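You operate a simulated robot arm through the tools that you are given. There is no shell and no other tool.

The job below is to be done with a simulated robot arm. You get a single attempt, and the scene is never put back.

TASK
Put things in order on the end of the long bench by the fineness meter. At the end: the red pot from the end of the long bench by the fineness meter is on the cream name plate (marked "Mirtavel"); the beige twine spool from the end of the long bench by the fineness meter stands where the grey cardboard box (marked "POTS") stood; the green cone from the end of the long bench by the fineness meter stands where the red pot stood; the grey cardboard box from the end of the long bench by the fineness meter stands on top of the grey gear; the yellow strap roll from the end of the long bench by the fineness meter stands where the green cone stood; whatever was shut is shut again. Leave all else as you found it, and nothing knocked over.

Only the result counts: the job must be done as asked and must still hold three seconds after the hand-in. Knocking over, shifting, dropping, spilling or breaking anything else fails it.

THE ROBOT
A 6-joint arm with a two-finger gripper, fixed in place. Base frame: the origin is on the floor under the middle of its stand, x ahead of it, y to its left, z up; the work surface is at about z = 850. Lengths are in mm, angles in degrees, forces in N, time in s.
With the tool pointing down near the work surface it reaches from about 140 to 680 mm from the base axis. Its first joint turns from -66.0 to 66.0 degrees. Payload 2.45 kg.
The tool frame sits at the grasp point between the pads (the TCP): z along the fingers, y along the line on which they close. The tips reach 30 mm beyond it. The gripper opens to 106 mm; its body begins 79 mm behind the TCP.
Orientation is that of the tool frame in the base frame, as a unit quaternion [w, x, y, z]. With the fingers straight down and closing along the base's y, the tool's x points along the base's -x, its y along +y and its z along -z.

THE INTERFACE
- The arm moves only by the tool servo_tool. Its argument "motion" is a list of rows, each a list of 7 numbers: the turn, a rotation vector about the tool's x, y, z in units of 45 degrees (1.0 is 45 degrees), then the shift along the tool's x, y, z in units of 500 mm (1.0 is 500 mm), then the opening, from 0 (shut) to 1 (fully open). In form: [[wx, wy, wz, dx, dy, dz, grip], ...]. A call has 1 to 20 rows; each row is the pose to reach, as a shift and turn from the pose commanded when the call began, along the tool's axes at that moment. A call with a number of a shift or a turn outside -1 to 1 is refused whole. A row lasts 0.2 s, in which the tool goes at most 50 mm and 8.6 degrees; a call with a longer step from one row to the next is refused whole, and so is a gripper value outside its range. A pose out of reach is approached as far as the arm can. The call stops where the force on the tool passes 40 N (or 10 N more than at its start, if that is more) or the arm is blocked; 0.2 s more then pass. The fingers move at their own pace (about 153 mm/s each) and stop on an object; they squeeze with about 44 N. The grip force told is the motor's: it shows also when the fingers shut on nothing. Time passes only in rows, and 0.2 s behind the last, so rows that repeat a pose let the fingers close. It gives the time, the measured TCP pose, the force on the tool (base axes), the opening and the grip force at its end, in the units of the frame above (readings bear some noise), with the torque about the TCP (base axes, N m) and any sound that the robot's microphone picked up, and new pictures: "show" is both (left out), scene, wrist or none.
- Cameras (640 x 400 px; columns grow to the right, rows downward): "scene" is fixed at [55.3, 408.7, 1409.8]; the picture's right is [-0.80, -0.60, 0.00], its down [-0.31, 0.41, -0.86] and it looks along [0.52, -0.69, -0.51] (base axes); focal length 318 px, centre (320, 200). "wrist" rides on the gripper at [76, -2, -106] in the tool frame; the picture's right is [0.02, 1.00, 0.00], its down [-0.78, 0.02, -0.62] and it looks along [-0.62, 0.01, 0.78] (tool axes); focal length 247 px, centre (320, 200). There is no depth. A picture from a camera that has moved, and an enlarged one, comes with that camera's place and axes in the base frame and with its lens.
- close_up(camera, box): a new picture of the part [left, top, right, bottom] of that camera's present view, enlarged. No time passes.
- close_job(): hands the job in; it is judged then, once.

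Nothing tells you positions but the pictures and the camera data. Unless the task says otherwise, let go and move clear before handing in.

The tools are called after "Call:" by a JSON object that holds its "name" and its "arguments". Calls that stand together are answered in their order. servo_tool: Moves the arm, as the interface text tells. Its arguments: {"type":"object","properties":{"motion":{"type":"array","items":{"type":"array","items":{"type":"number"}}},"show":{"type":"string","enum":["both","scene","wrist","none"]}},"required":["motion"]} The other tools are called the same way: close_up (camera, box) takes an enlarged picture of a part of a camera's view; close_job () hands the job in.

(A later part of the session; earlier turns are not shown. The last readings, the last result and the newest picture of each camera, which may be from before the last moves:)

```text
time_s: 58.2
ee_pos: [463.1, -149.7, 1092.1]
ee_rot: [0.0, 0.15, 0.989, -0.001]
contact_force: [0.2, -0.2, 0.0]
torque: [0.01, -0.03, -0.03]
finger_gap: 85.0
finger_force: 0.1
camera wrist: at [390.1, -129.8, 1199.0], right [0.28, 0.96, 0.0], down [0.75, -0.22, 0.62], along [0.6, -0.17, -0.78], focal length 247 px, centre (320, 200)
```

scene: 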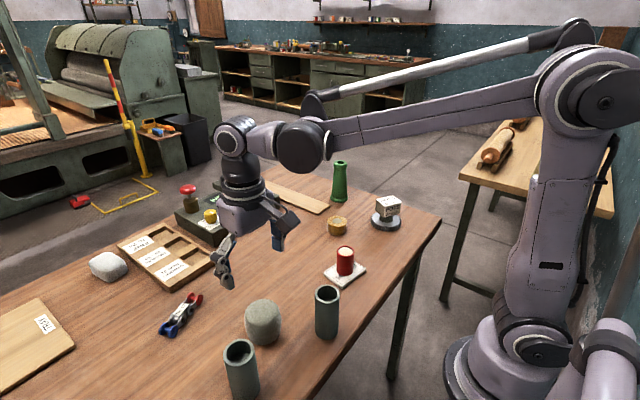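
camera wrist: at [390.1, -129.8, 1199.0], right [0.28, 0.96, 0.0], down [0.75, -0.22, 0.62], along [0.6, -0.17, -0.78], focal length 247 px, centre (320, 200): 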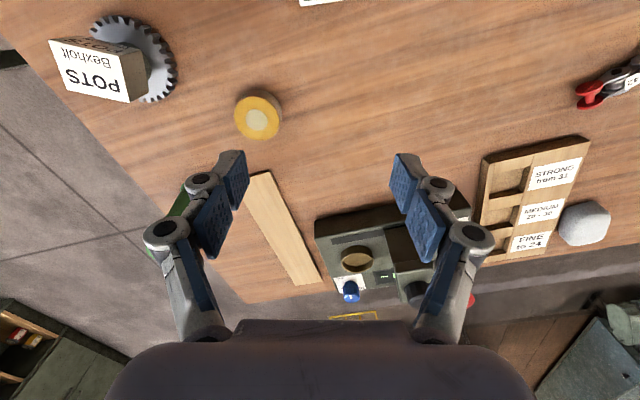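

Call:
{"name": "servo_tool", "arguments": {"motion": [[0, 0, 0.0645, -0.0425, -0.0617, 0, 0.8], [0, 0, 0.129, -0.085, -0.1233, 0, 0.8], [0, 0, 0.1935, -0.1275, -0.185, 0, 0.8], [0, 0, 0.258, -0.17, -0.2467, 0, 0.8], [0, 0, 0.3225, -0.2125, -0.3083, 0, 0.8], [0, 0, 0.387, -0.255, -0.37, 0, 0.8], [0, 0, 0.387, -0.255, -0.37, 0, 0.8], [0, 0, 0.387, -0.255, -0.37, 0, 0.8]]}}

Call:
{"name": "close_up", "arguments": {"camera": "wrist", "box": [200, 40, 440, 240]}}

```text
time_s: 60.0
ee_pos: [521.0, -359.9, 1089.0]
ee_rot: [-0.001, 0.299, 0.954, -0.001]
contact_force: [0.0, -0.2, 0.4]
torque: [0.02, 0.0, -0.01]
finger_gap: 84.9
finger_force: 0.0
out of reach, approached as far as the arm can: row 6, 7, 8
camera wrist: at [458.9, -319.5, 1195.2], right [0.55, 0.83, 0.0], down [0.65, -0.43, 0.62], along [0.52, -0.35, -0.78], focal length 247 px, centre (320, 200)
```

scene: 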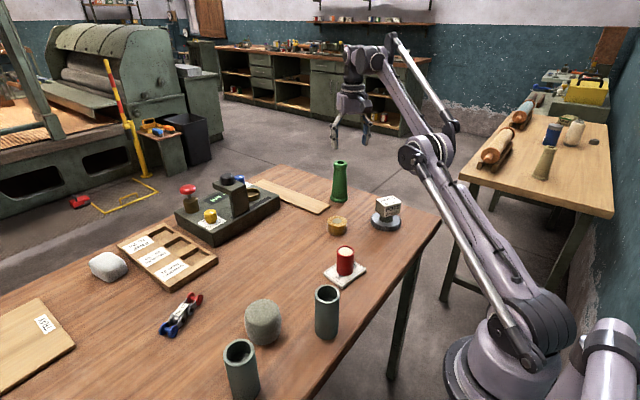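
wrist: 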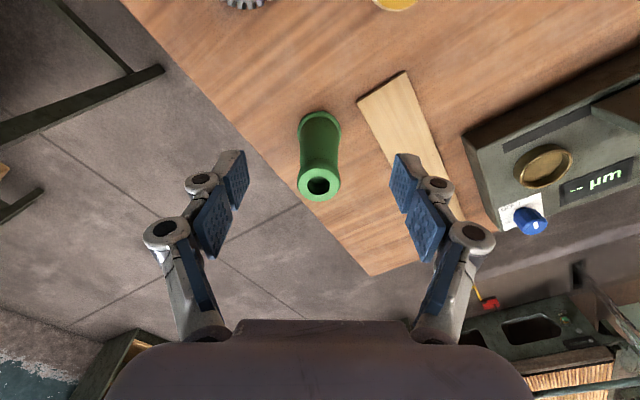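

```text
2.00 times, centred on (320, 140) of wrist
camera zoom: at [458.9, -319.5, 1195.2], right [0.55, 0.83, 0.0], down [0.65, -0.43, 0.62], along [0.52, -0.35, -0.78], focal length 494 px, centre (320, 320)
```

zoom: 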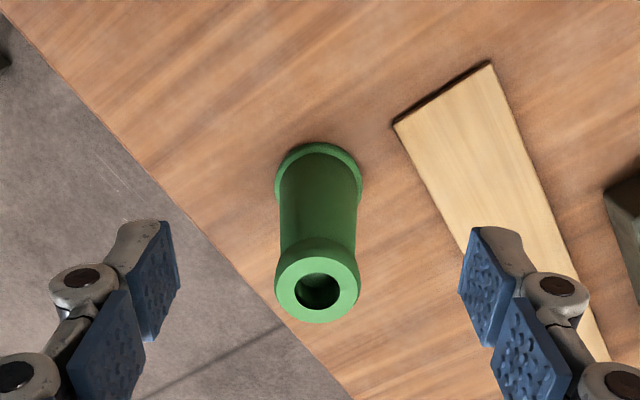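

The cone is at about (582,-403), 708 mm out and beyond vertical reach, so I'll tilt the tool outward by about 20° to get there. First I'll move to a tilted pre-grasp pose above it.

Call:
{"name": "servo_tool", "arguments": {"motion": [[0, -0.11, 0, 0.0, 0, 0.01, 0.8], [0, -0.22, 0, -0.02, 0, 0.03, 0.8], [0, -0.33, 0, -0.045, 0, 0.055, 0.8], [0, -0.444, 0, -0.07, 0, 0.08, 0.8], [0, -0.444, 0, -0.08, 0, 0.1, 0.8], [0, -0.444, 0, -0.08, 0, 0.1, 0.8]]}}

Call:
{"name": "close_up", "arguments": {"camera": "wrist", "box": [200, 60, 440, 260]}}

Call:
{"name": "close_up", "arguments": {"camera": "scene", "box": [280, 100, 440, 240]}}

```text
time_s: 61.4
ee_pos: [573.5, -394.4, 1059.6]
ee_rot: [0.166, 0.294, 0.94, -0.052]
contact_force: [-0.4, -1.1, -0.1]
torque: [-0.04, 0.02, -0.01]
finger_gap: 85.1
finger_force: 0.0
out of reach, approached as far as the arm can: row 3, 4, 5, 6
camera wrist: at [484.6, -336.8, 1134.3], right [0.55, 0.83, -0.01], down [0.44, -0.28, 0.85], along [0.71, -0.48, -0.52], focal length 247 px, centre (320, 200)
```

scene: 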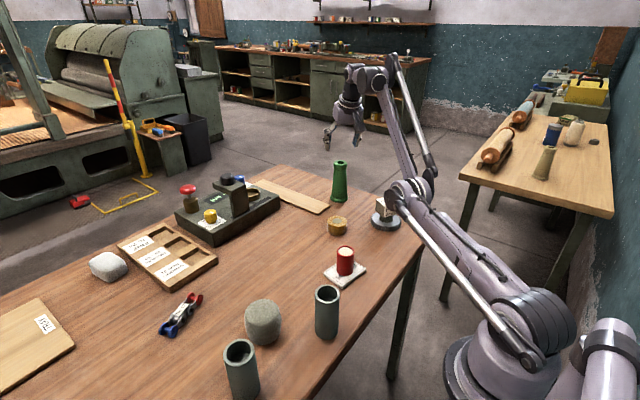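
wrist: 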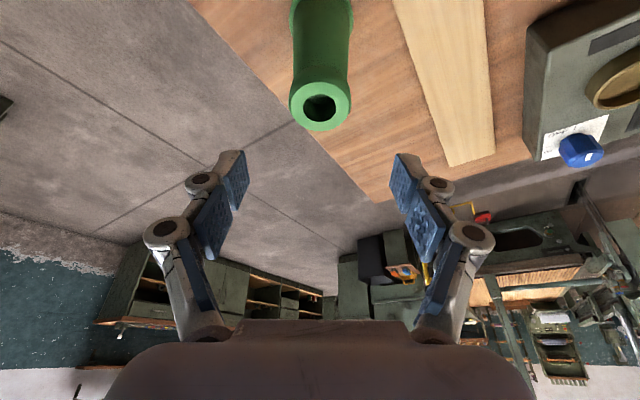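

```text
2.00 times, centred on (320, 160) of wrist
camera zoom: at [484.6, -336.8, 1134.3], right [0.55, 0.83, -0.01], down [0.44, -0.28, 0.85], along [0.71, -0.48, -0.52], focal length 494 px, centre (320, 280)
```

zoom: 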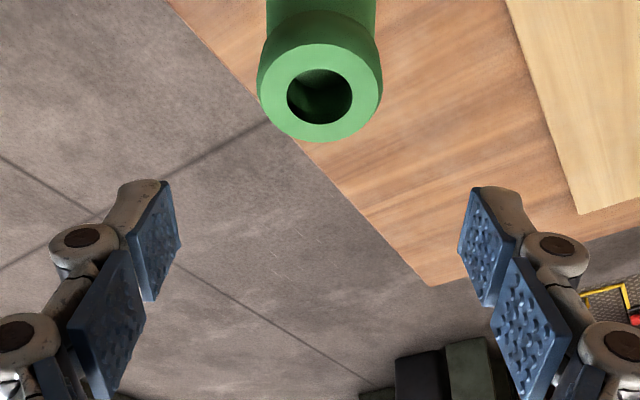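

```text
2.86 times, centred on (360, 170) of scene
camera zoom: at [55.3, 408.7, 1409.8], right [-0.8, -0.6, 0.0], down [-0.31, 0.41, -0.86], along [0.52, -0.69, -0.51], focal length 908 px, centre (206, 286)
```

zoom: 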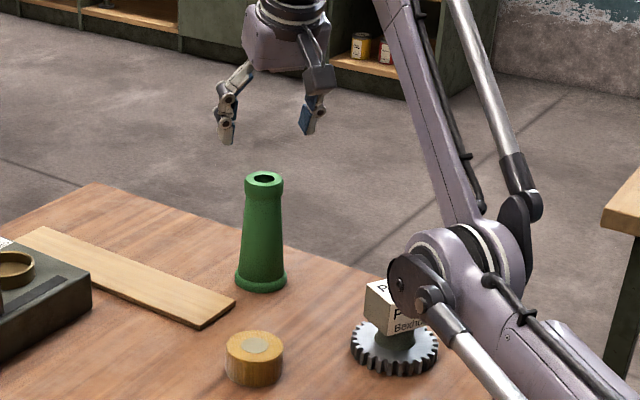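

The tool is tilted and centred laterally on the cone, within 1 mm, though still short of the commanded pose. I'll go down a little around the cone and see how reach behaves at the lower height.

Call:
{"name": "servo_tool", "arguments": {"motion": [[0, 0, 0, 0.01, 0, 0.028, 0.8], [0, 0, 0, 0.0205, 0, 0.0564, 0.8], [0, 0, 0, 0.0205, 0, 0.0564, 0.8]]}}

```text
time_s: 62.2
ee_pos: [587.8, -403.6, 1039.8]
ee_rot: [0.165, 0.294, 0.94, -0.053]
contact_force: [0.6, 0.4, -0.3]
torque: [0.0, -0.01, -0.03]
finger_gap: 85.0
finger_force: 0.1
out of reach, approached as far as the arm can: row 1, 2, 3
camera wrist: at [498.8, -345.3, 1115.2], right [0.55, 0.83, -0.01], down [0.44, -0.28, 0.85], along [0.71, -0.47, -0.53], focal length 247 px, centre (320, 200)
```

scene: 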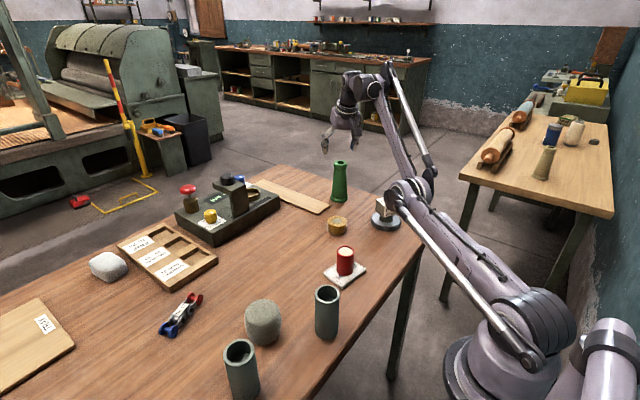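
wrist: 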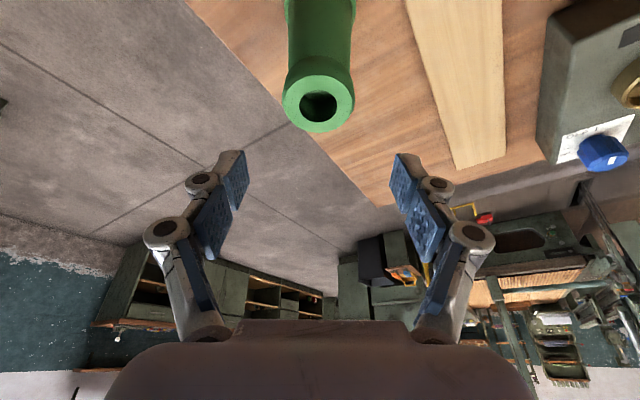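

The arm has gone through full stretch into an elbow-down posture, so poses closer in are now unreachable. I'll back out upward to a vertical tool and return to the elbow-up branch before trying again.

Call:
{"name": "servo_tool", "arguments": {"motion": [[0, 0.05, 0, 0, 0, -0.08, 0.8], [0, 0.13, 0, 0, 0, -0.14, 0.8], [0, 0.21, 0, 0, 0, -0.19, 0.8], [0, 0.29, 0, 0, 0, -0.22, 0.8], [0, 0.37, 0, 0, 0, -0.234, 0.8], [0, 0.444, 0, 0, 0, -0.234, 0.8], [0, 0.444, 0, 0, 0, -0.234, 0.8]]}}

```text
time_s: 63.8
ee_pos: [509.9, -350.5, 1116.0]
ee_rot: [-0.001, 0.299, 0.954, -0.001]
contact_force: [-0.5, 0.3, 0.0]
torque: [-0.01, 0.01, 0.02]
finger_gap: 84.8
finger_force: 0.1
out of reach, approached as far as the arm can: row 2, 3, 4, 5, 6, 7
camera wrist: at [445.8, -310.1, 1222.6], right [0.55, 0.83, 0.0], down [0.65, -0.43, 0.62], along [0.52, -0.34, -0.78], focal length 247 px, centre (320, 200)
```

scene: 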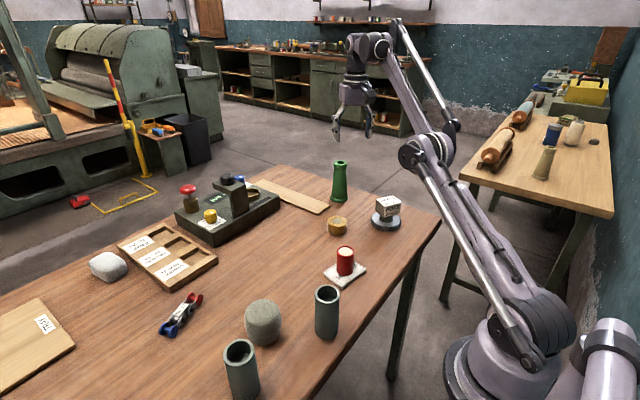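
wrist: 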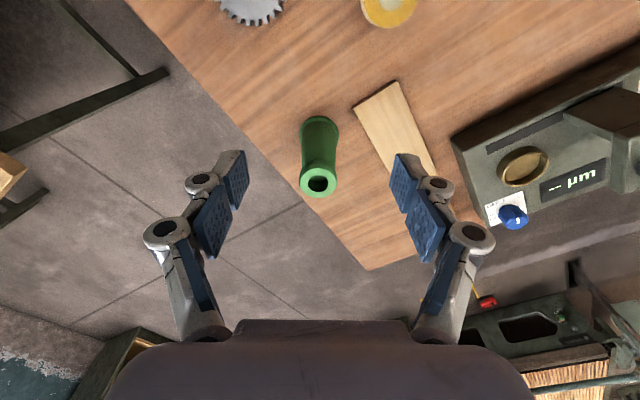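

Call:
{"name": "servo_tool", "arguments": {"motion": [[0, 0, 0, 0.03, 0, 0.03, 0.8], [0, 0, 0, 0.06, 0, 0.05, 0.8], [0, 0, 0, 0.1, 0, 0.07, 0.8], [0, 0, 0, 0.14, 0, 0.09, 0.8], [0, 0, 0, 0.17, 0, 0.1, 0.8], [0, 0, 0, 0.17, 0, 0.1, 0.8]]}}

```text
time_s: 65.2
ee_pos: [450.8, -308.1, 1102.8]
ee_rot: [0.0, 0.299, 0.954, 0.0]
contact_force: [-0.3, 0.1, 0.1]
torque: [0.02, -0.01, 0.0]
finger_gap: 84.8
finger_force: 0.1
out of reach, approached as far as the arm can: row 3, 4, 5, 6
camera wrist: at [387.2, -267.9, 1209.4], right [0.55, 0.83, 0.0], down [0.65, -0.43, 0.62], along [0.52, -0.34, -0.78], focal length 247 px, centre (320, 200)
```

scene: 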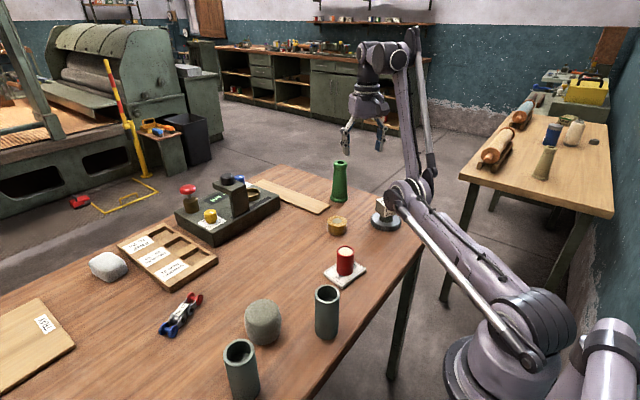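
wrist: 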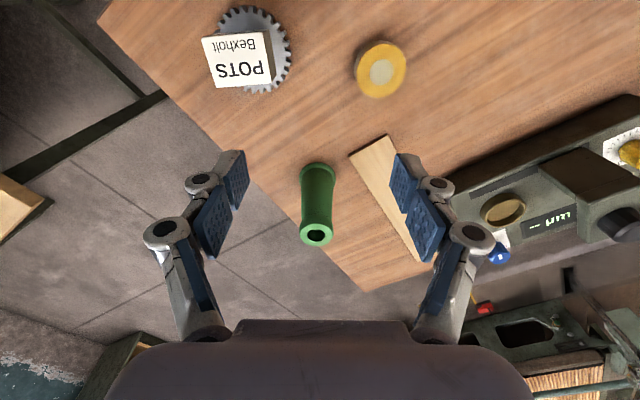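

The arm is now clearly elbow-down. I'll stretch it out high and then sweep downward, which should make the elbow bend the normal way as it comes back inside reach.

Call:
{"name": "servo_tool", "arguments": {"motion": [[0, 0, 0, 0.013, 0, -0.09, 0.8], [0, 0, 0, 0.026, 0, -0.18, 0.8], [0, 0, 0, 0.039, 0, -0.27, 0.8], [0, 0, 0, 0.052, 0, -0.36, 0.8], [0, 0, 0, 0.065, 0, -0.45, 0.8], [0, 0, 0, 0.077, 0, -0.54, 0.8], [0, 0, 0, 0.077, 0, -0.54, 0.8]], "show": "scene"}}

```text
time_s: 66.8
ee_pos: [378.4, -259.7, 1295.3]
ee_rot: [-0.001, 0.299, 0.954, -0.001]
contact_force: [0.6, 0.6, 0.1]
torque: [0.02, 0.05, -0.06]
finger_gap: 85.1
finger_force: 0.1
out of reach, approached as far as the arm can: row 4, 5, 6, 7
```

scene: 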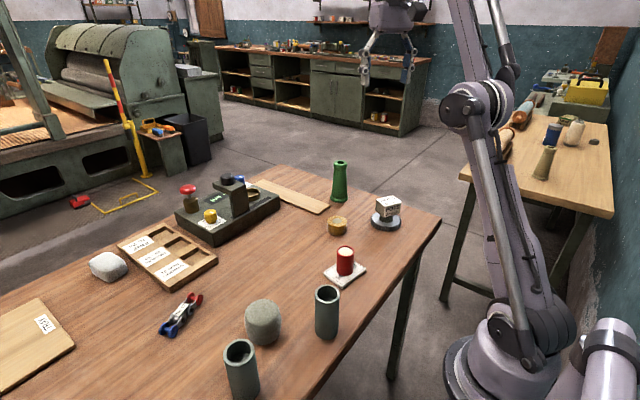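

Call:
{"name": "servo_tool", "arguments": {"motion": [[0, 0, 0, -0.04, 0, 0.063, 0.8], [0, 0, 0, -0.08, 0, 0.126, 0.8], [0, 0, 0, -0.12, 0, 0.189, 0.8], [0, 0, 0, -0.16, 0, 0.252, 0.8], [0, 0, 0, -0.2, 0, 0.315, 0.8], [0, 0, 0, -0.24, 0, 0.378, 0.8], [0, 0, 0, -0.28, 0, 0.44, 0.8], [0, 0, 0, -0.28, 0, 0.44, 0.8]], "show": "scene"}}

```text
time_s: 68.6
ee_pos: [495.0, -340.4, 1072.4]
ee_rot: [0.001, 0.299, 0.954, -0.001]
contact_force: [0.5, -0.2, 0.8]
torque: [0.0, 0.02, 0.05]
finger_gap: 84.8
finger_force: 0.1
```

scene: 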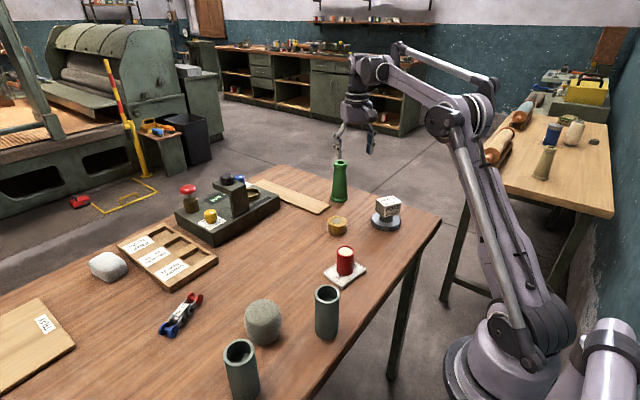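

The arm is back in the elbow-up posture with no reach warning. I'll tilt outward here first, well inside reach, and then go out to the cone.

Call:
{"name": "servo_tool", "arguments": {"motion": [[0, -0.09, 0, 0.0, 0, 0.005, 0.8], [0, -0.18, 0, 0.0, 0, 0.01, 0.8], [0, -0.27, 0, 0.0, 0, 0.02, 0.8], [0, -0.36, 0, -0.02, 0, 0.03, 0.8], [0, -0.444, 0, -0.04, 0, 0.04, 0.8], [0, -0.444, 0, -0.04, 0, 0.04, 0.8], [0, -0.444, 0, -0.04, 0, 0.04, 0.8]]}}

Call:
{"name": "close_up", "arguments": {"camera": "wrist", "box": [200, 20, 440, 220]}}

```text
time_s: 70.2
ee_pos: [512.6, -352.0, 1052.7]
ee_rot: [0.166, 0.295, 0.94, -0.053]
contact_force: [-0.9, 0.2, -0.1]
torque: [0.04, 0.01, 0.01]
finger_gap: 84.9
finger_force: 0.1
camera wrist: at [423.6, -294.2, 1127.3], right [0.55, 0.83, -0.01], down [0.44, -0.28, 0.85], along [0.71, -0.48, -0.52], focal length 247 px, centre (320, 200)
```

scene: 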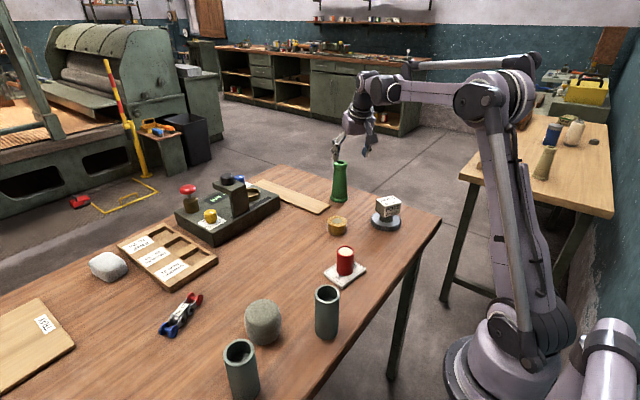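
wrist: 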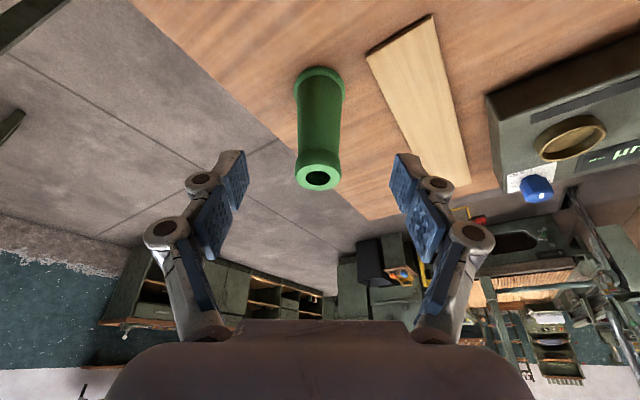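

```text
2.00 times, centred on (320, 120) of wrist
camera zoom: at [423.6, -294.2, 1127.3], right [0.55, 0.83, -0.01], down [0.44, -0.28, 0.85], along [0.71, -0.48, -0.52], focal length 494 px, centre (320, 360)
```

zoom: 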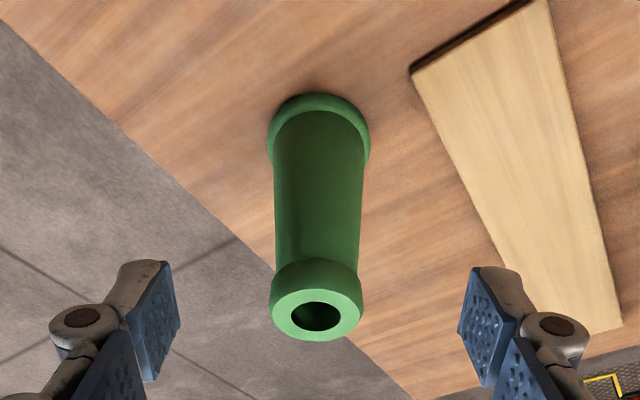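

The arm is tilted 20°, elbow-up and laterally centred, with the cone at r≈707. I'll move out and start lowering around it.

Call:
{"name": "servo_tool", "arguments": {"motion": [[0, 0, 0, -0.056, -0.0005, 0.04, 0.8], [0, 0, 0, -0.1124, -0.001, 0.0808, 0.8], [0, 0, 0, -0.1204, -0.001, 0.1582, 0.8], [0, 0, 0, -0.1204, -0.001, 0.1582, 0.8], [0, 0, 0, -0.1204, -0.001, 0.1582, 0.8]]}}

Call:
{"name": "close_up", "arguments": {"camera": "wrist", "box": [200, 40, 440, 240]}}

Call:
{"name": "close_up", "arguments": {"camera": "scene", "box": [290, 110, 410, 220]}}

```text
time_s: 71.4
ee_pos: [578.2, -399.7, 999.5]
ee_rot: [0.165, 0.294, 0.94, -0.053]
contact_force: [-0.2, -0.3, -1.1]
torque: [-0.02, 0.02, -0.03]
finger_gap: 84.9
finger_force: 0.1
camera wrist: at [489.8, -341.8, 1073.8], right [0.55, 0.83, -0.01], down [0.44, -0.28, 0.85], along [0.71, -0.48, -0.52], focal length 247 px, centre (320, 200)
```

scene: 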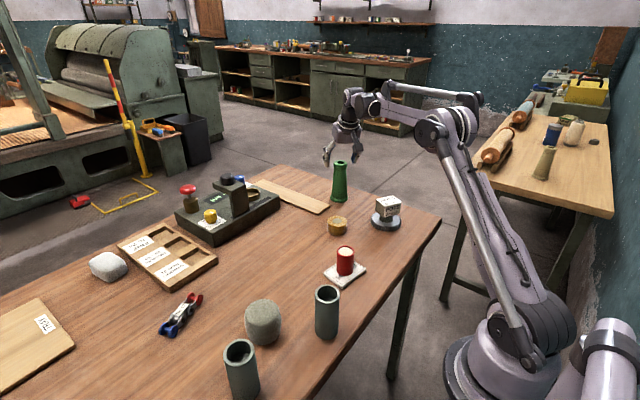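
wrist: 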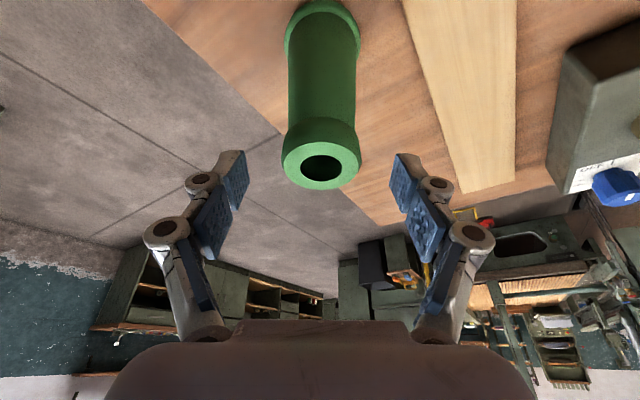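

```text
2.00 times, centred on (320, 140) of wrist
camera zoom: at [489.8, -341.8, 1073.8], right [0.55, 0.83, -0.01], down [0.44, -0.28, 0.85], along [0.71, -0.48, -0.52], focal length 494 px, centre (320, 320)
```

zoom: 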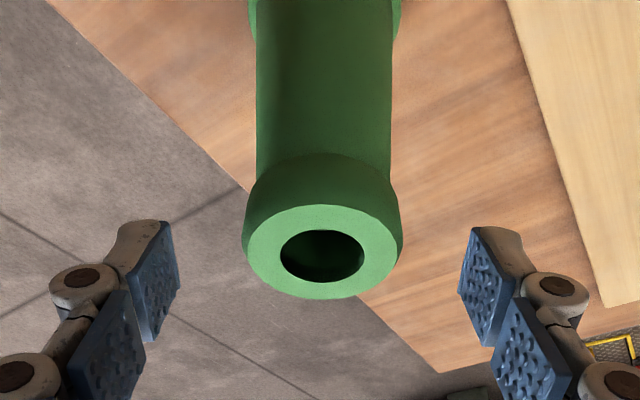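

```text
3.64 times, centred on (350, 165) of scene
camera zoom: at [55.3, 408.7, 1409.8], right [-0.8, -0.6, 0.0], down [-0.31, 0.41, -0.86], along [0.52, -0.69, -0.51], focal length 1156 px, centre (211, 327)
```

zoom: 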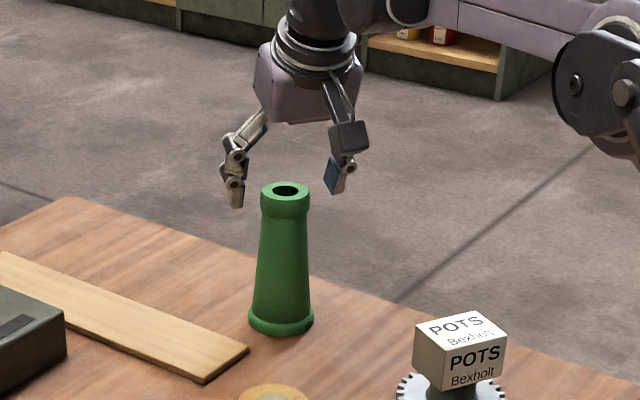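

The cone is well centred. I'll lower to the grip height and close on it.

Call:
{"name": "servo_tool", "arguments": {"motion": [[0, 0, 0, 0.016, 0, 0.0475, 0.8], [0, 0, 0, 0.032, 0, 0.095, 0.8], [0, 0, 0, 0.0475, 0, 0.1424, 0.8], [0, 0, 0, 0.0475, 0, 0.1424, 0.8], [0, 0, 0, 0.0475, 0, 0.1424, 0.8]]}}

Call:
{"name": "close_up", "arguments": {"camera": "scene", "box": [290, 110, 410, 220]}}

```text
time_s: 72.6
ee_pos: [580.8, -402.1, 924.3]
ee_rot: [0.166, 0.293, 0.94, -0.052]
contact_force: [-0.4, -0.5, -0.2]
torque: [0.04, 0.0, 0.02]
finger_gap: 84.7
finger_force: 0.1
camera wrist: at [491.5, -343.7, 998.9], right [0.55, 0.83, -0.01], down [0.44, -0.28, 0.85], along [0.71, -0.48, -0.52], focal length 247 px, centre (320, 200)
```

scene: 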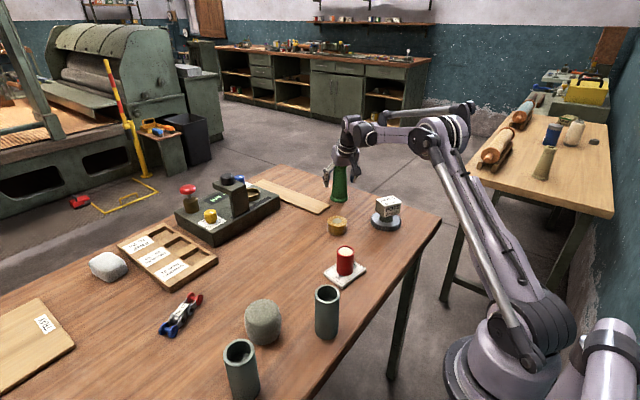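
wrist: 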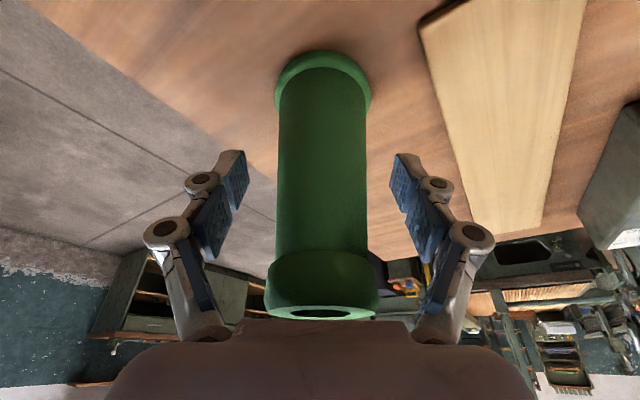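

```text
3.64 times, centred on (350, 165) of scene
camera zoom: at [55.3, 408.7, 1409.8], right [-0.8, -0.6, 0.0], down [-0.31, 0.41, -0.86], along [0.52, -0.69, -0.51], focal length 1156 px, centre (211, 327)
```

zoom: 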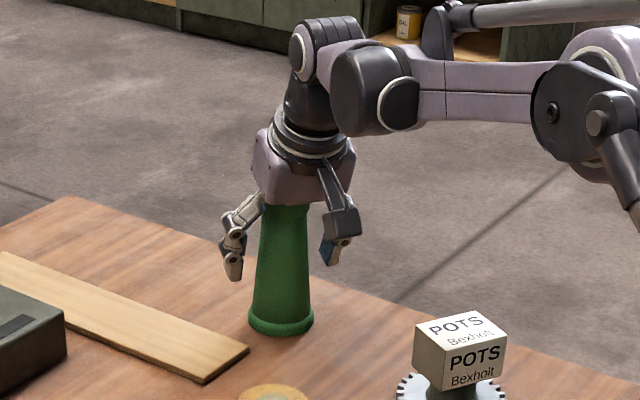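

Call:
{"name": "servo_tool", "arguments": {"motion": [[0, 0, 0, 0, 0.0015, 0, 0.8], [0, 0, 0, 0, 0.0015, 0, 0.6], [0, 0, 0, 0, 0.0015, 0, 0.5], [0, 0, 0, 0, 0.0015, 0, 0.3], [0, 0, 0, 0, 0.0015, 0, 0.3], [0, 0, 0, 0, 0.0015, 0, 0.3]]}}

```text
time_s: 74.0
ee_pos: [581.0, -401.8, 924.6]
ee_rot: [0.165, 0.294, 0.94, -0.053]
contact_force: [-0.2, 0.7, 2.5]
torque: [0.02, -0.02, -0.02]
finger_gap: 49.3
finger_force: 44.1
camera wrist: at [492.2, -342.9, 998.8], right [0.55, 0.83, -0.01], down [0.44, -0.28, 0.85], along [0.71, -0.48, -0.52], focal length 247 px, centre (320, 200)
```

scene: 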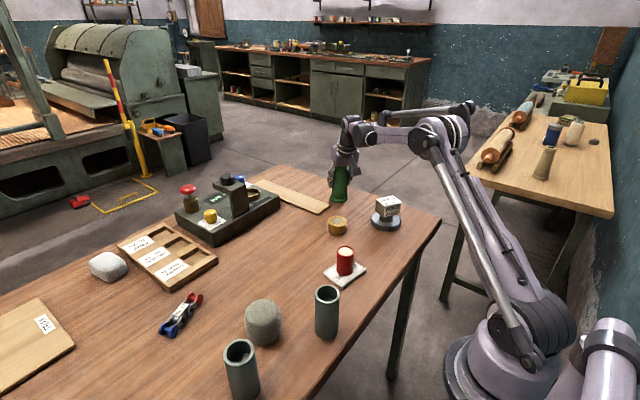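
wrist: 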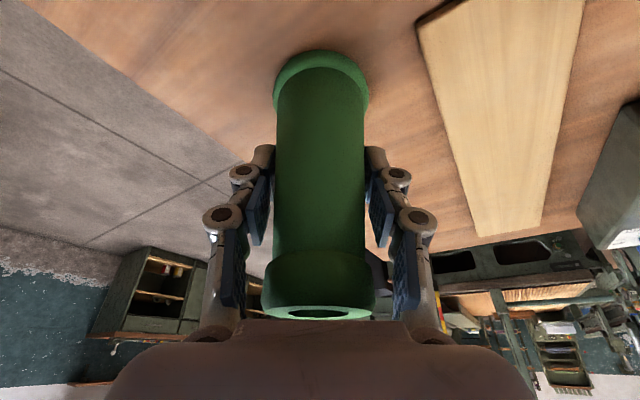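

The cone is gripped with a 49 mm gap. I'll lift it straight up, then carry it across to the pot's old spot while keeping the same orientation so it stays upright.

Call:
{"name": "servo_tool", "arguments": {"motion": [[0, 0, 0, -0.012, 0, -0.033, 0.3], [0, 0, 0, -0.03, 0, -0.08, 0.3], [0, 0, 0, -0.0479, 0, -0.1316, 0.3], [0, 0, 0, -0.0169, 0.058, -0.1429, 0.3], [0, 0, 0, 0.0142, 0.1163, -0.1542, 0.3], [0, 0, 0, 0.0452, 0.1745, -0.1655, 0.3], [0, 0, 0, 0.0763, 0.2327, -0.1768, 0.3], [0, 0, 0, 0.1073, 0.2908, -0.1881, 0.3], [0, 0, 0, 0.1384, 0.349, -0.1994, 0.3], [0, 0, 0, 0.1384, 0.349, -0.1994, 0.3], [0, 0, 0, 0.1384, 0.349, -0.1994, 0.3]]}}

Call:
{"name": "close_up", "arguments": {"camera": "scene", "box": [250, 110, 390, 250]}}

```text
time_s: 76.4
ee_pos: [599.3, -202.2, 993.7]
ee_rot: [0.166, 0.294, 0.94, -0.053]
contact_force: [-0.4, 0.6, 0.1]
torque: [-0.02, -0.01, 0.01]
finger_gap: 48.9
finger_force: 43.8
camera wrist: at [510.7, -143.8, 1067.2], right [0.55, 0.83, -0.01], down [0.44, -0.28, 0.85], along [0.71, -0.48, -0.52], focal length 247 px, centre (320, 200)
```

scene: 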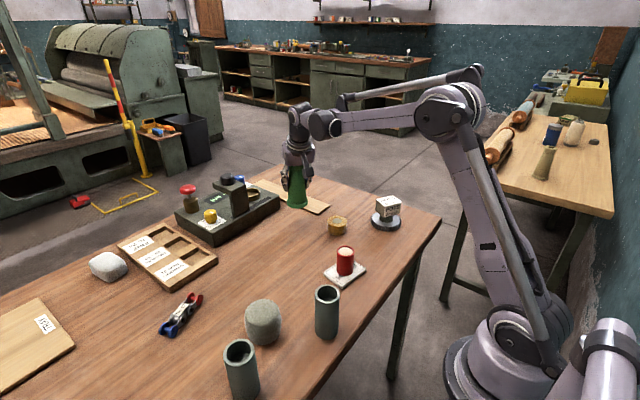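
wrist: 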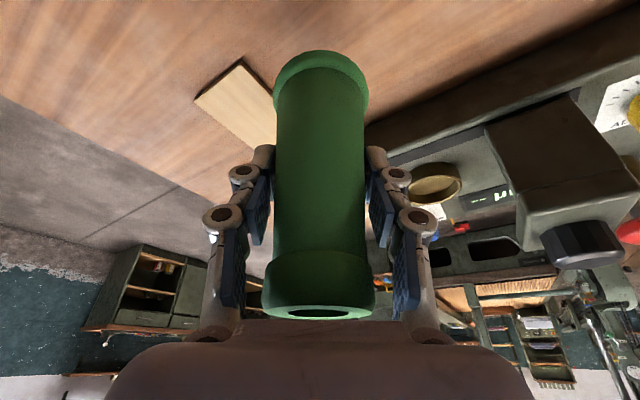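

```text
2.86 times, centred on (320, 180) of scene
camera zoom: at [55.3, 408.7, 1409.8], right [-0.8, -0.6, 0.0], down [-0.31, 0.41, -0.86], along [0.52, -0.69, -0.51], focal length 908 px, centre (320, 257)
```

zoom: 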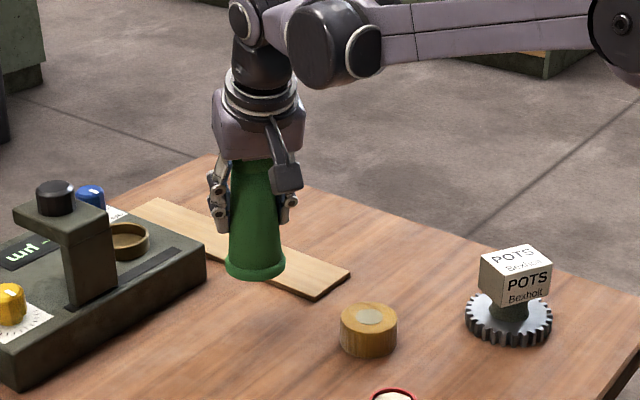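

The cone is above the pot's old spot and upright. I'll lower it most of the way, then slowly to contact.

Call:
{"name": "servo_tool", "arguments": {"motion": [[0, 0, 0, 0.012, 0, 0.0329, 0.3], [0, 0, 0, 0.026, 0, 0.0714, 0.3], [0, 0, 0, 0.038, 0, 0.1044, 0.3], [0, 0, 0, 0.0431, 0, 0.1184, 0.3], [0, 0, 0, 0.0431, 0, 0.1184, 0.3]], "show": "none"}}

Call:
{"name": "servo_tool", "arguments": {"motion": [[0, 0, 0, 0.001, 0, 0.00282, 0.3], [0, 0, 0, 0.00205, 0, 0.00564, 0.3], [0, 0, 0, 0.0027, 0, 0.0075, 0.3], [0, 0, 0, 0.0027, 0, 0.0075, 0.3]], "show": "none"}}

Call:
{"name": "close_up", "arguments": {"camera": "scene", "box": [250, 150, 350, 240]}}

```text
time_s: 77.6
ee_pos: [599.9, -201.6, 930.9]
ee_rot: [0.165, 0.294, 0.94, -0.053]
contact_force: [0.4, 0.2, -0.8]
torque: [-0.02, 0.0, 0.02]
finger_gap: 49.3
finger_force: 44.0
```

```text
time_s: 78.6
ee_pos: [600.0, -200.5, 926.9]
ee_rot: [0.166, 0.293, 0.94, -0.053]
contact_force: [-0.5, 0.3, -0.3]
torque: [0.02, 0.0, 0.02]
finger_gap: 49.3
finger_force: 43.8
```

```text
4.44 times, centred on (300, 195) of scene
camera zoom: at [55.3, 408.7, 1409.8], right [-0.8, -0.6, 0.0], down [-0.31, 0.41, -0.86], along [0.52, -0.69, -0.51], focal length 1412 px, centre (409, 222)
```

zoom: 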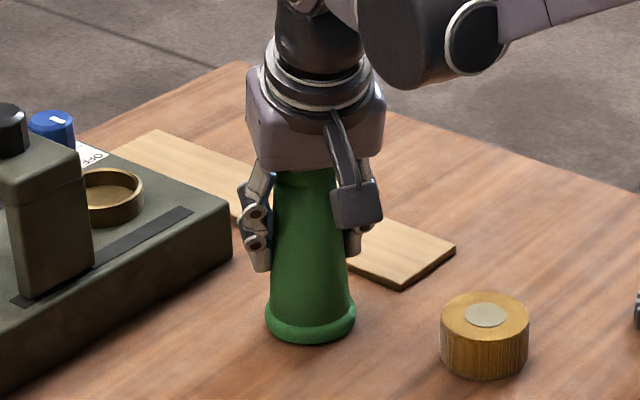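

Call:
{"name": "servo_tool", "arguments": {"motion": [[0, 0, 0, 0.0007, 0, 0.0019, 0.3], [0, 0, 0, 0.0012, 0, 0.0033, 0.3], [0, 0, 0, 0.0012, 0, 0.0033, 0.3]], "show": "none"}}

```text
time_s: 79.4
ee_pos: [600.1, -202.0, 924.7]
ee_rot: [0.165, 0.294, 0.94, -0.053]
contact_force: [-0.1, 0.0, 2.6]
torque: [0.02, -0.05, 0.04]
finger_gap: 49.3
finger_force: 43.7
```

Call:
{"name": "servo_tool", "arguments": {"motion": [[0, 0, 0, 0.0004, 0, 0.0011, 0.3], [0, 0, 0, 0.0004, 0, 0.0011, 0.3]], "show": "none"}}

```text
time_s: 80.0
ee_pos: [599.9, -200.9, 924.4]
ee_rot: [0.165, 0.294, 0.94, -0.052]
contact_force: [-1.1, 1.3, 7.0]
torque: [0.11, 0.03, 0.05]
finger_gap: 49.2
finger_force: 44.0
```

The cone is resting on the bench. I'll open and go straight up.

Call:
{"name": "servo_tool", "arguments": {"motion": [[0, 0, 0, 0, 0, 0, 0.55], [0, 0, 0, 0, 0, 0, 0.65], [0, 0, 0, 0, 0, 0, 0.8], [0, 0, 0, 0, 0, 0, 0.8], [0, 0, 0, -0.0137, 0, -0.0376, 0.8], [0, 0, 0, -0.0342, 0, -0.094, 0.8], [0, 0, 0, -0.0616, 0, -0.1692, 0.8], [0, 0, 0, -0.0889, 0, -0.2444, 0.8], [0, 0, 0, -0.0889, 0, -0.2444, 0.8]]}}

Call:
{"name": "close_up", "arguments": {"camera": "scene", "box": [250, 130, 370, 250]}}

Call:
{"name": "close_up", "arguments": {"camera": "wrist", "box": [200, 20, 440, 220]}}

```text
time_s: 82.0
ee_pos: [599.2, -203.1, 1054.8]
ee_rot: [0.165, 0.294, 0.94, -0.053]
contact_force: [0.0, -0.3, 0.4]
torque: [-0.01, -0.01, 0.0]
finger_gap: 85.1
finger_force: 0.1
camera wrist: at [509.8, -144.5, 1128.9], right [0.55, 0.83, -0.01], down [0.44, -0.28, 0.85], along [0.71, -0.48, -0.52], focal length 247 px, centre (320, 200)
```

scene: 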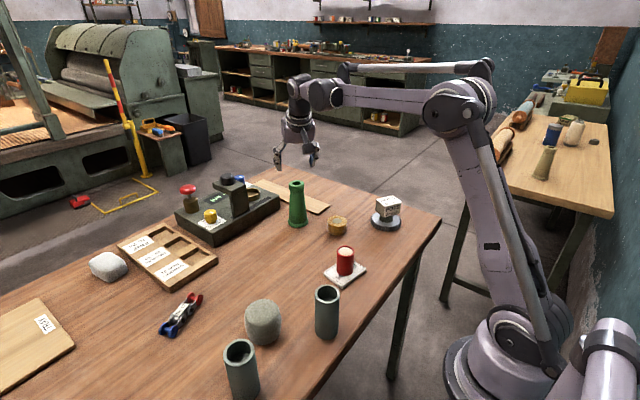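
wrist: 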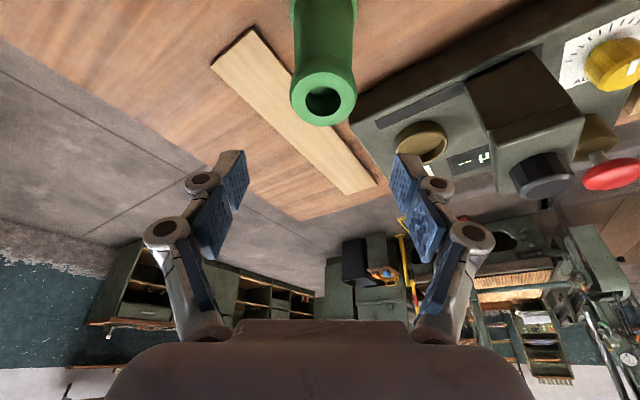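

```text
3.33 times, centred on (310, 190) of scene
camera zoom: at [55.3, 408.7, 1409.8], right [-0.8, -0.6, 0.0], down [-0.31, 0.41, -0.86], along [0.52, -0.69, -0.51], focal length 1059 px, centre (353, 233)
```

zoom: 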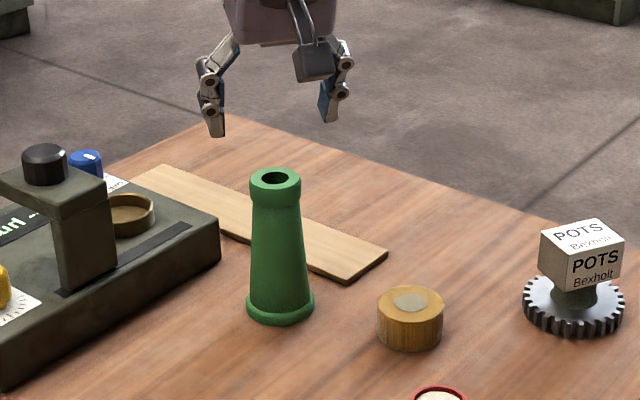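

```text
2.00 times, centred on (320, 120) of wrist
camera zoom: at [509.8, -144.5, 1128.9], right [0.55, 0.83, -0.01], down [0.44, -0.28, 0.85], along [0.71, -0.48, -0.52], focal length 494 px, centre (320, 360)
```

zoom: 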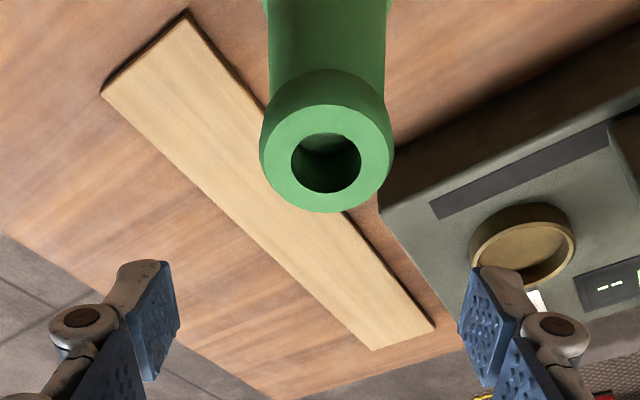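

The cone stands where the pot was. Last is the yellow roll, which I'll grasp in this same tilted orientation so it can be carried to the cone's old spot without turning.

Call:
{"name": "servo_tool", "arguments": {"motion": [[0, 0, 0, 0.035, -0.049, -0.0127, 0.85], [0, 0, 0, 0.07, -0.099, -0.0254, 0.9], [0, 0, 0, 0.105, -0.148, -0.0381, 0.9], [0, 0, 0, 0.1396, -0.1974, -0.0508, 0.9], [0, 0, 0, 0.1635, -0.1974, 0.015, 0.9], [0, 0, 0, 0.1874, -0.1974, 0.0808, 0.9], [0, 0, 0, 0.1874, -0.1974, 0.0808, 0.9], [0, 0, 0, 0.1874, -0.1974, 0.0808, 0.9]]}}

Call:
{"name": "close_up", "arguments": {"camera": "wrist", "box": [220, 0, 420, 160]}}

```text
time_s: 83.8
ee_pos: [481.5, -240.7, 982.8]
ee_rot: [0.165, 0.294, 0.94, -0.052]
contact_force: [-0.7, -0.3, -1.1]
torque: [0.0, 0.0, 0.0]
finger_gap: 95.4
finger_force: 0.0
camera wrist: at [392.2, -182.8, 1057.3], right [0.55, 0.83, -0.01], down [0.44, -0.28, 0.85], along [0.71, -0.48, -0.52], focal length 247 px, centre (320, 200)
```

scene: 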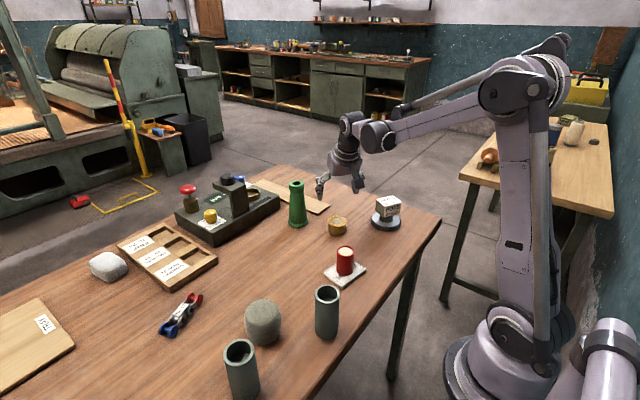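
wrist: 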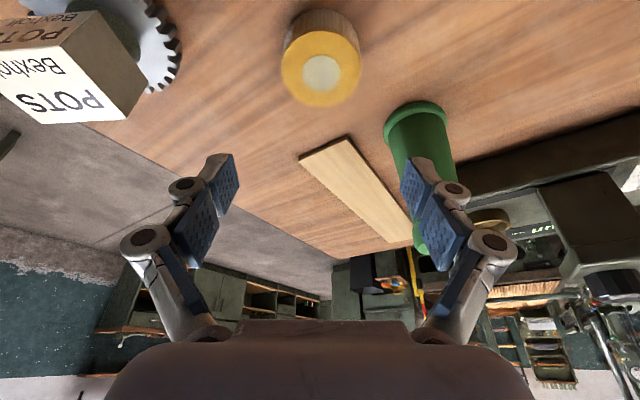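

```text
2.50 times, centred on (320, 80) of wrist
camera zoom: at [392.2, -182.8, 1057.3], right [0.55, 0.83, -0.01], down [0.44, -0.28, 0.85], along [0.71, -0.48, -0.52], focal length 617 px, centre (320, 500)
```

zoom: 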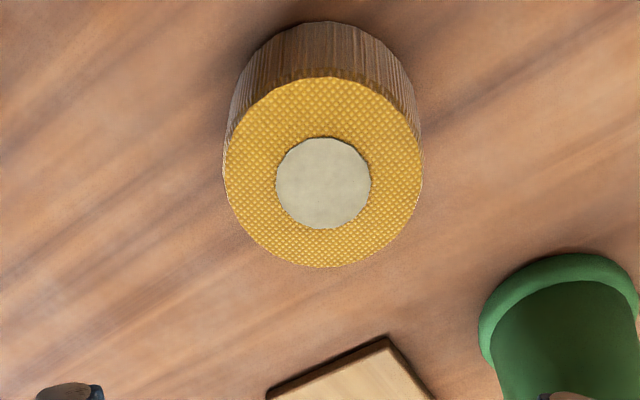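

The roll is directly below the TCP, about 60 mm across and 29 mm high. I'll lower around it, slowly at the end because the tilted tips come close to the bench.

Call:
{"name": "servo_tool", "arguments": {"motion": [[0, 0, 0, 0.016, 0, 0.044, 0.9], [0, 0, 0, 0.035, 0, 0.0962, 0.9], [0, 0, 0, 0.052, 0, 0.143, 0.9], [0, 0, 0, 0.0616, 0, 0.1692, 0.9], [0, 0, 0, 0.0616, 0, 0.1692, 0.9]]}}

Call:
{"name": "close_up", "arguments": {"camera": "scene", "box": [290, 160, 390, 250]}}

```text
time_s: 85.0
ee_pos: [480.7, -240.7, 893.5]
ee_rot: [0.165, 0.294, 0.94, -0.053]
contact_force: [-0.5, 0.3, 0.0]
torque: [-0.02, 0.01, -0.02]
finger_gap: 95.5
finger_force: 0.0
camera wrist: at [392.0, -182.5, 968.2], right [0.55, 0.83, -0.01], down [0.44, -0.28, 0.85], along [0.71, -0.48, -0.52], focal length 247 px, centre (320, 200)
```

scene: 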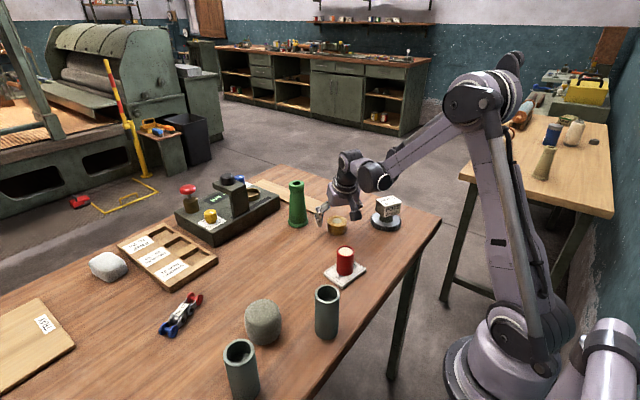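
wrist: 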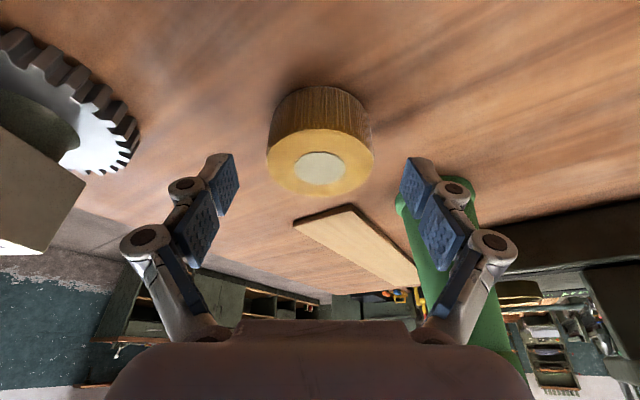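

```text
4.44 times, centred on (340, 205) of scene
camera zoom: at [55.3, 408.7, 1409.8], right [-0.8, -0.6, 0.0], down [-0.31, 0.41, -0.86], along [0.52, -0.69, -0.51], focal length 1412 px, centre (231, 178)
```

zoom: 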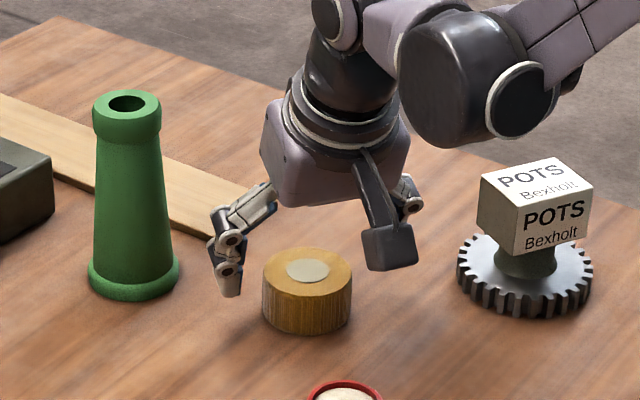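

Call:
{"name": "servo_tool", "arguments": {"motion": [[0, 0, 0, 0.002, 0, 0.0056, 0.9], [0, 0, 0, 0.004, 0, 0.011, 0.9], [0, 0, 0, 0.0051, 0, 0.0141, 0.9], [0, 0, 0, 0.0051, 0, 0.0141, 0.9]], "show": "wrist"}}

Call:
{"name": "close_up", "arguments": {"camera": "scene", "box": [300, 180, 380, 250]}}

```text
time_s: 86.0
ee_pos: [482.6, -240.2, 887.0]
ee_rot: [0.165, 0.293, 0.94, -0.053]
contact_force: [-0.4, -0.3, 0.2]
torque: [0.0, 0.03, 0.0]
finger_gap: 95.4
finger_force: 0.0
camera wrist: at [393.0, -181.8, 961.1], right [0.55, 0.83, -0.01], down [0.44, -0.28, 0.85], along [0.71, -0.48, -0.52], focal length 247 px, centre (320, 200)
```

wrist: 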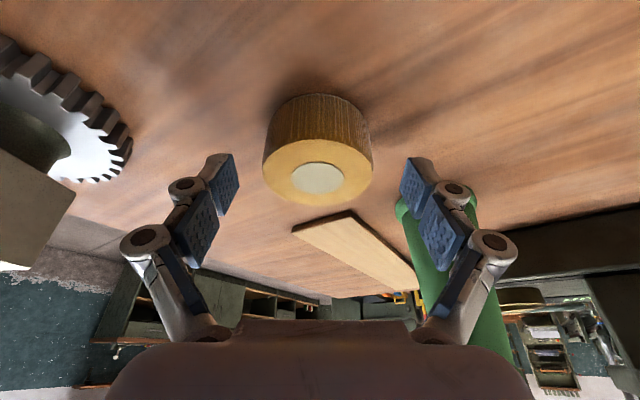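

```text
5.71 times, centred on (340, 215) of scene
camera zoom: at [55.3, 408.7, 1409.8], right [-0.8, -0.6, 0.0], down [-0.31, 0.41, -0.86], along [0.52, -0.69, -0.51], focal length 1816 px, centre (206, 114)
```

zoom: 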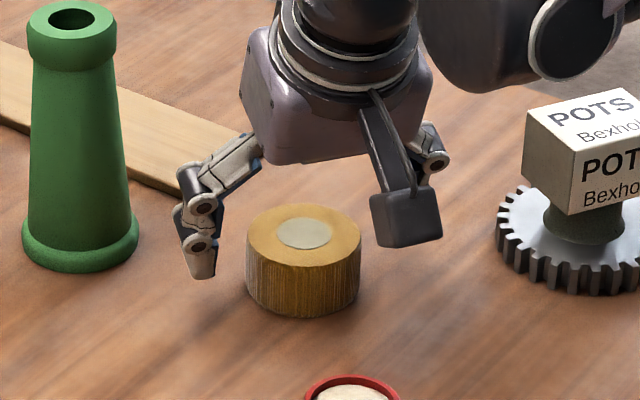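

Call:
{"name": "servo_tool", "arguments": {"motion": [[0, 0, 0, -0.0034, -0.003, 0.003, 0.9], [0, 0, 0, -0.0034, -0.003, 0.003, 0.9], [0, 0, 0, -0.0034, -0.003, 0.003, 0.7], [0, 0, 0, -0.0034, -0.003, 0.003, 0.6], [0, 0, 0, -0.0034, -0.003, 0.003, 0.4], [0, 0, 0, -0.0034, -0.003, 0.003, 0.4], [0, 0, 0, -0.0034, -0.003, 0.003, 0.4]]}}

Call:
{"name": "close_up", "arguments": {"camera": "wrist", "box": [220, 60, 420, 220]}}

```text
time_s: 87.6
ee_pos: [483.3, -241.0, 884.8]
ee_rot: [0.165, 0.294, 0.94, -0.053]
contact_force: [-1.6, 0.4, 7.5]
torque: [0.04, 0.06, 0.02]
finger_gap: 57.9
finger_force: 43.9
camera wrist: at [394.4, -184.5, 960.4], right [0.55, 0.83, -0.01], down [0.44, -0.28, 0.85], along [0.71, -0.48, -0.52], focal length 247 px, centre (320, 200)
```

scene: 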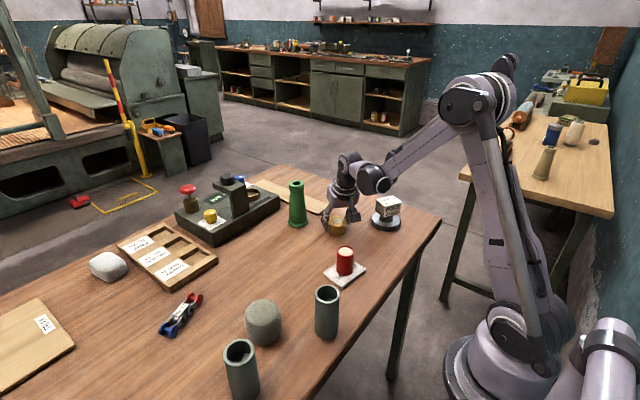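
wrist: 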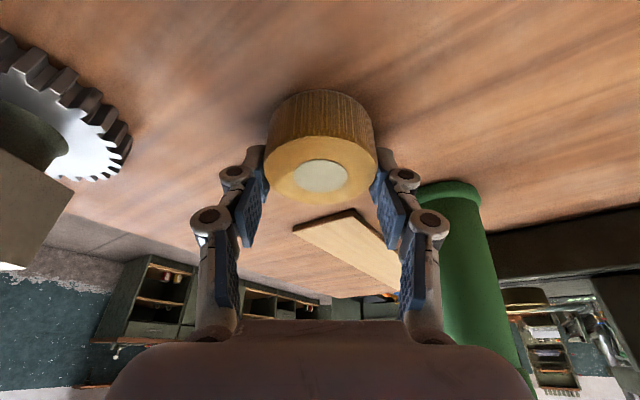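

```text
2.50 times, centred on (320, 140) of wrist
camera zoom: at [394.4, -184.5, 960.4], right [0.55, 0.83, -0.01], down [0.44, -0.28, 0.85], along [0.71, -0.48, -0.52], focal length 617 px, centre (320, 350)
```

zoom: 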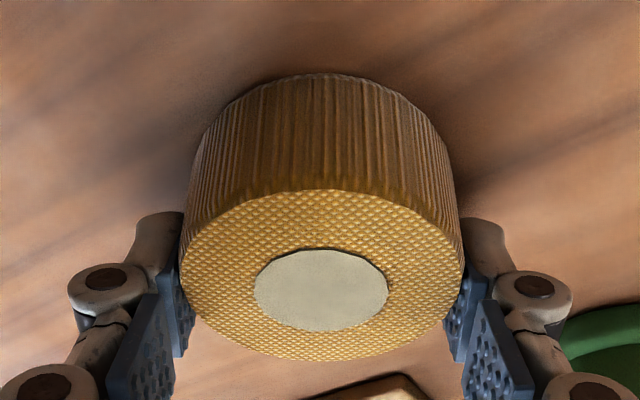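

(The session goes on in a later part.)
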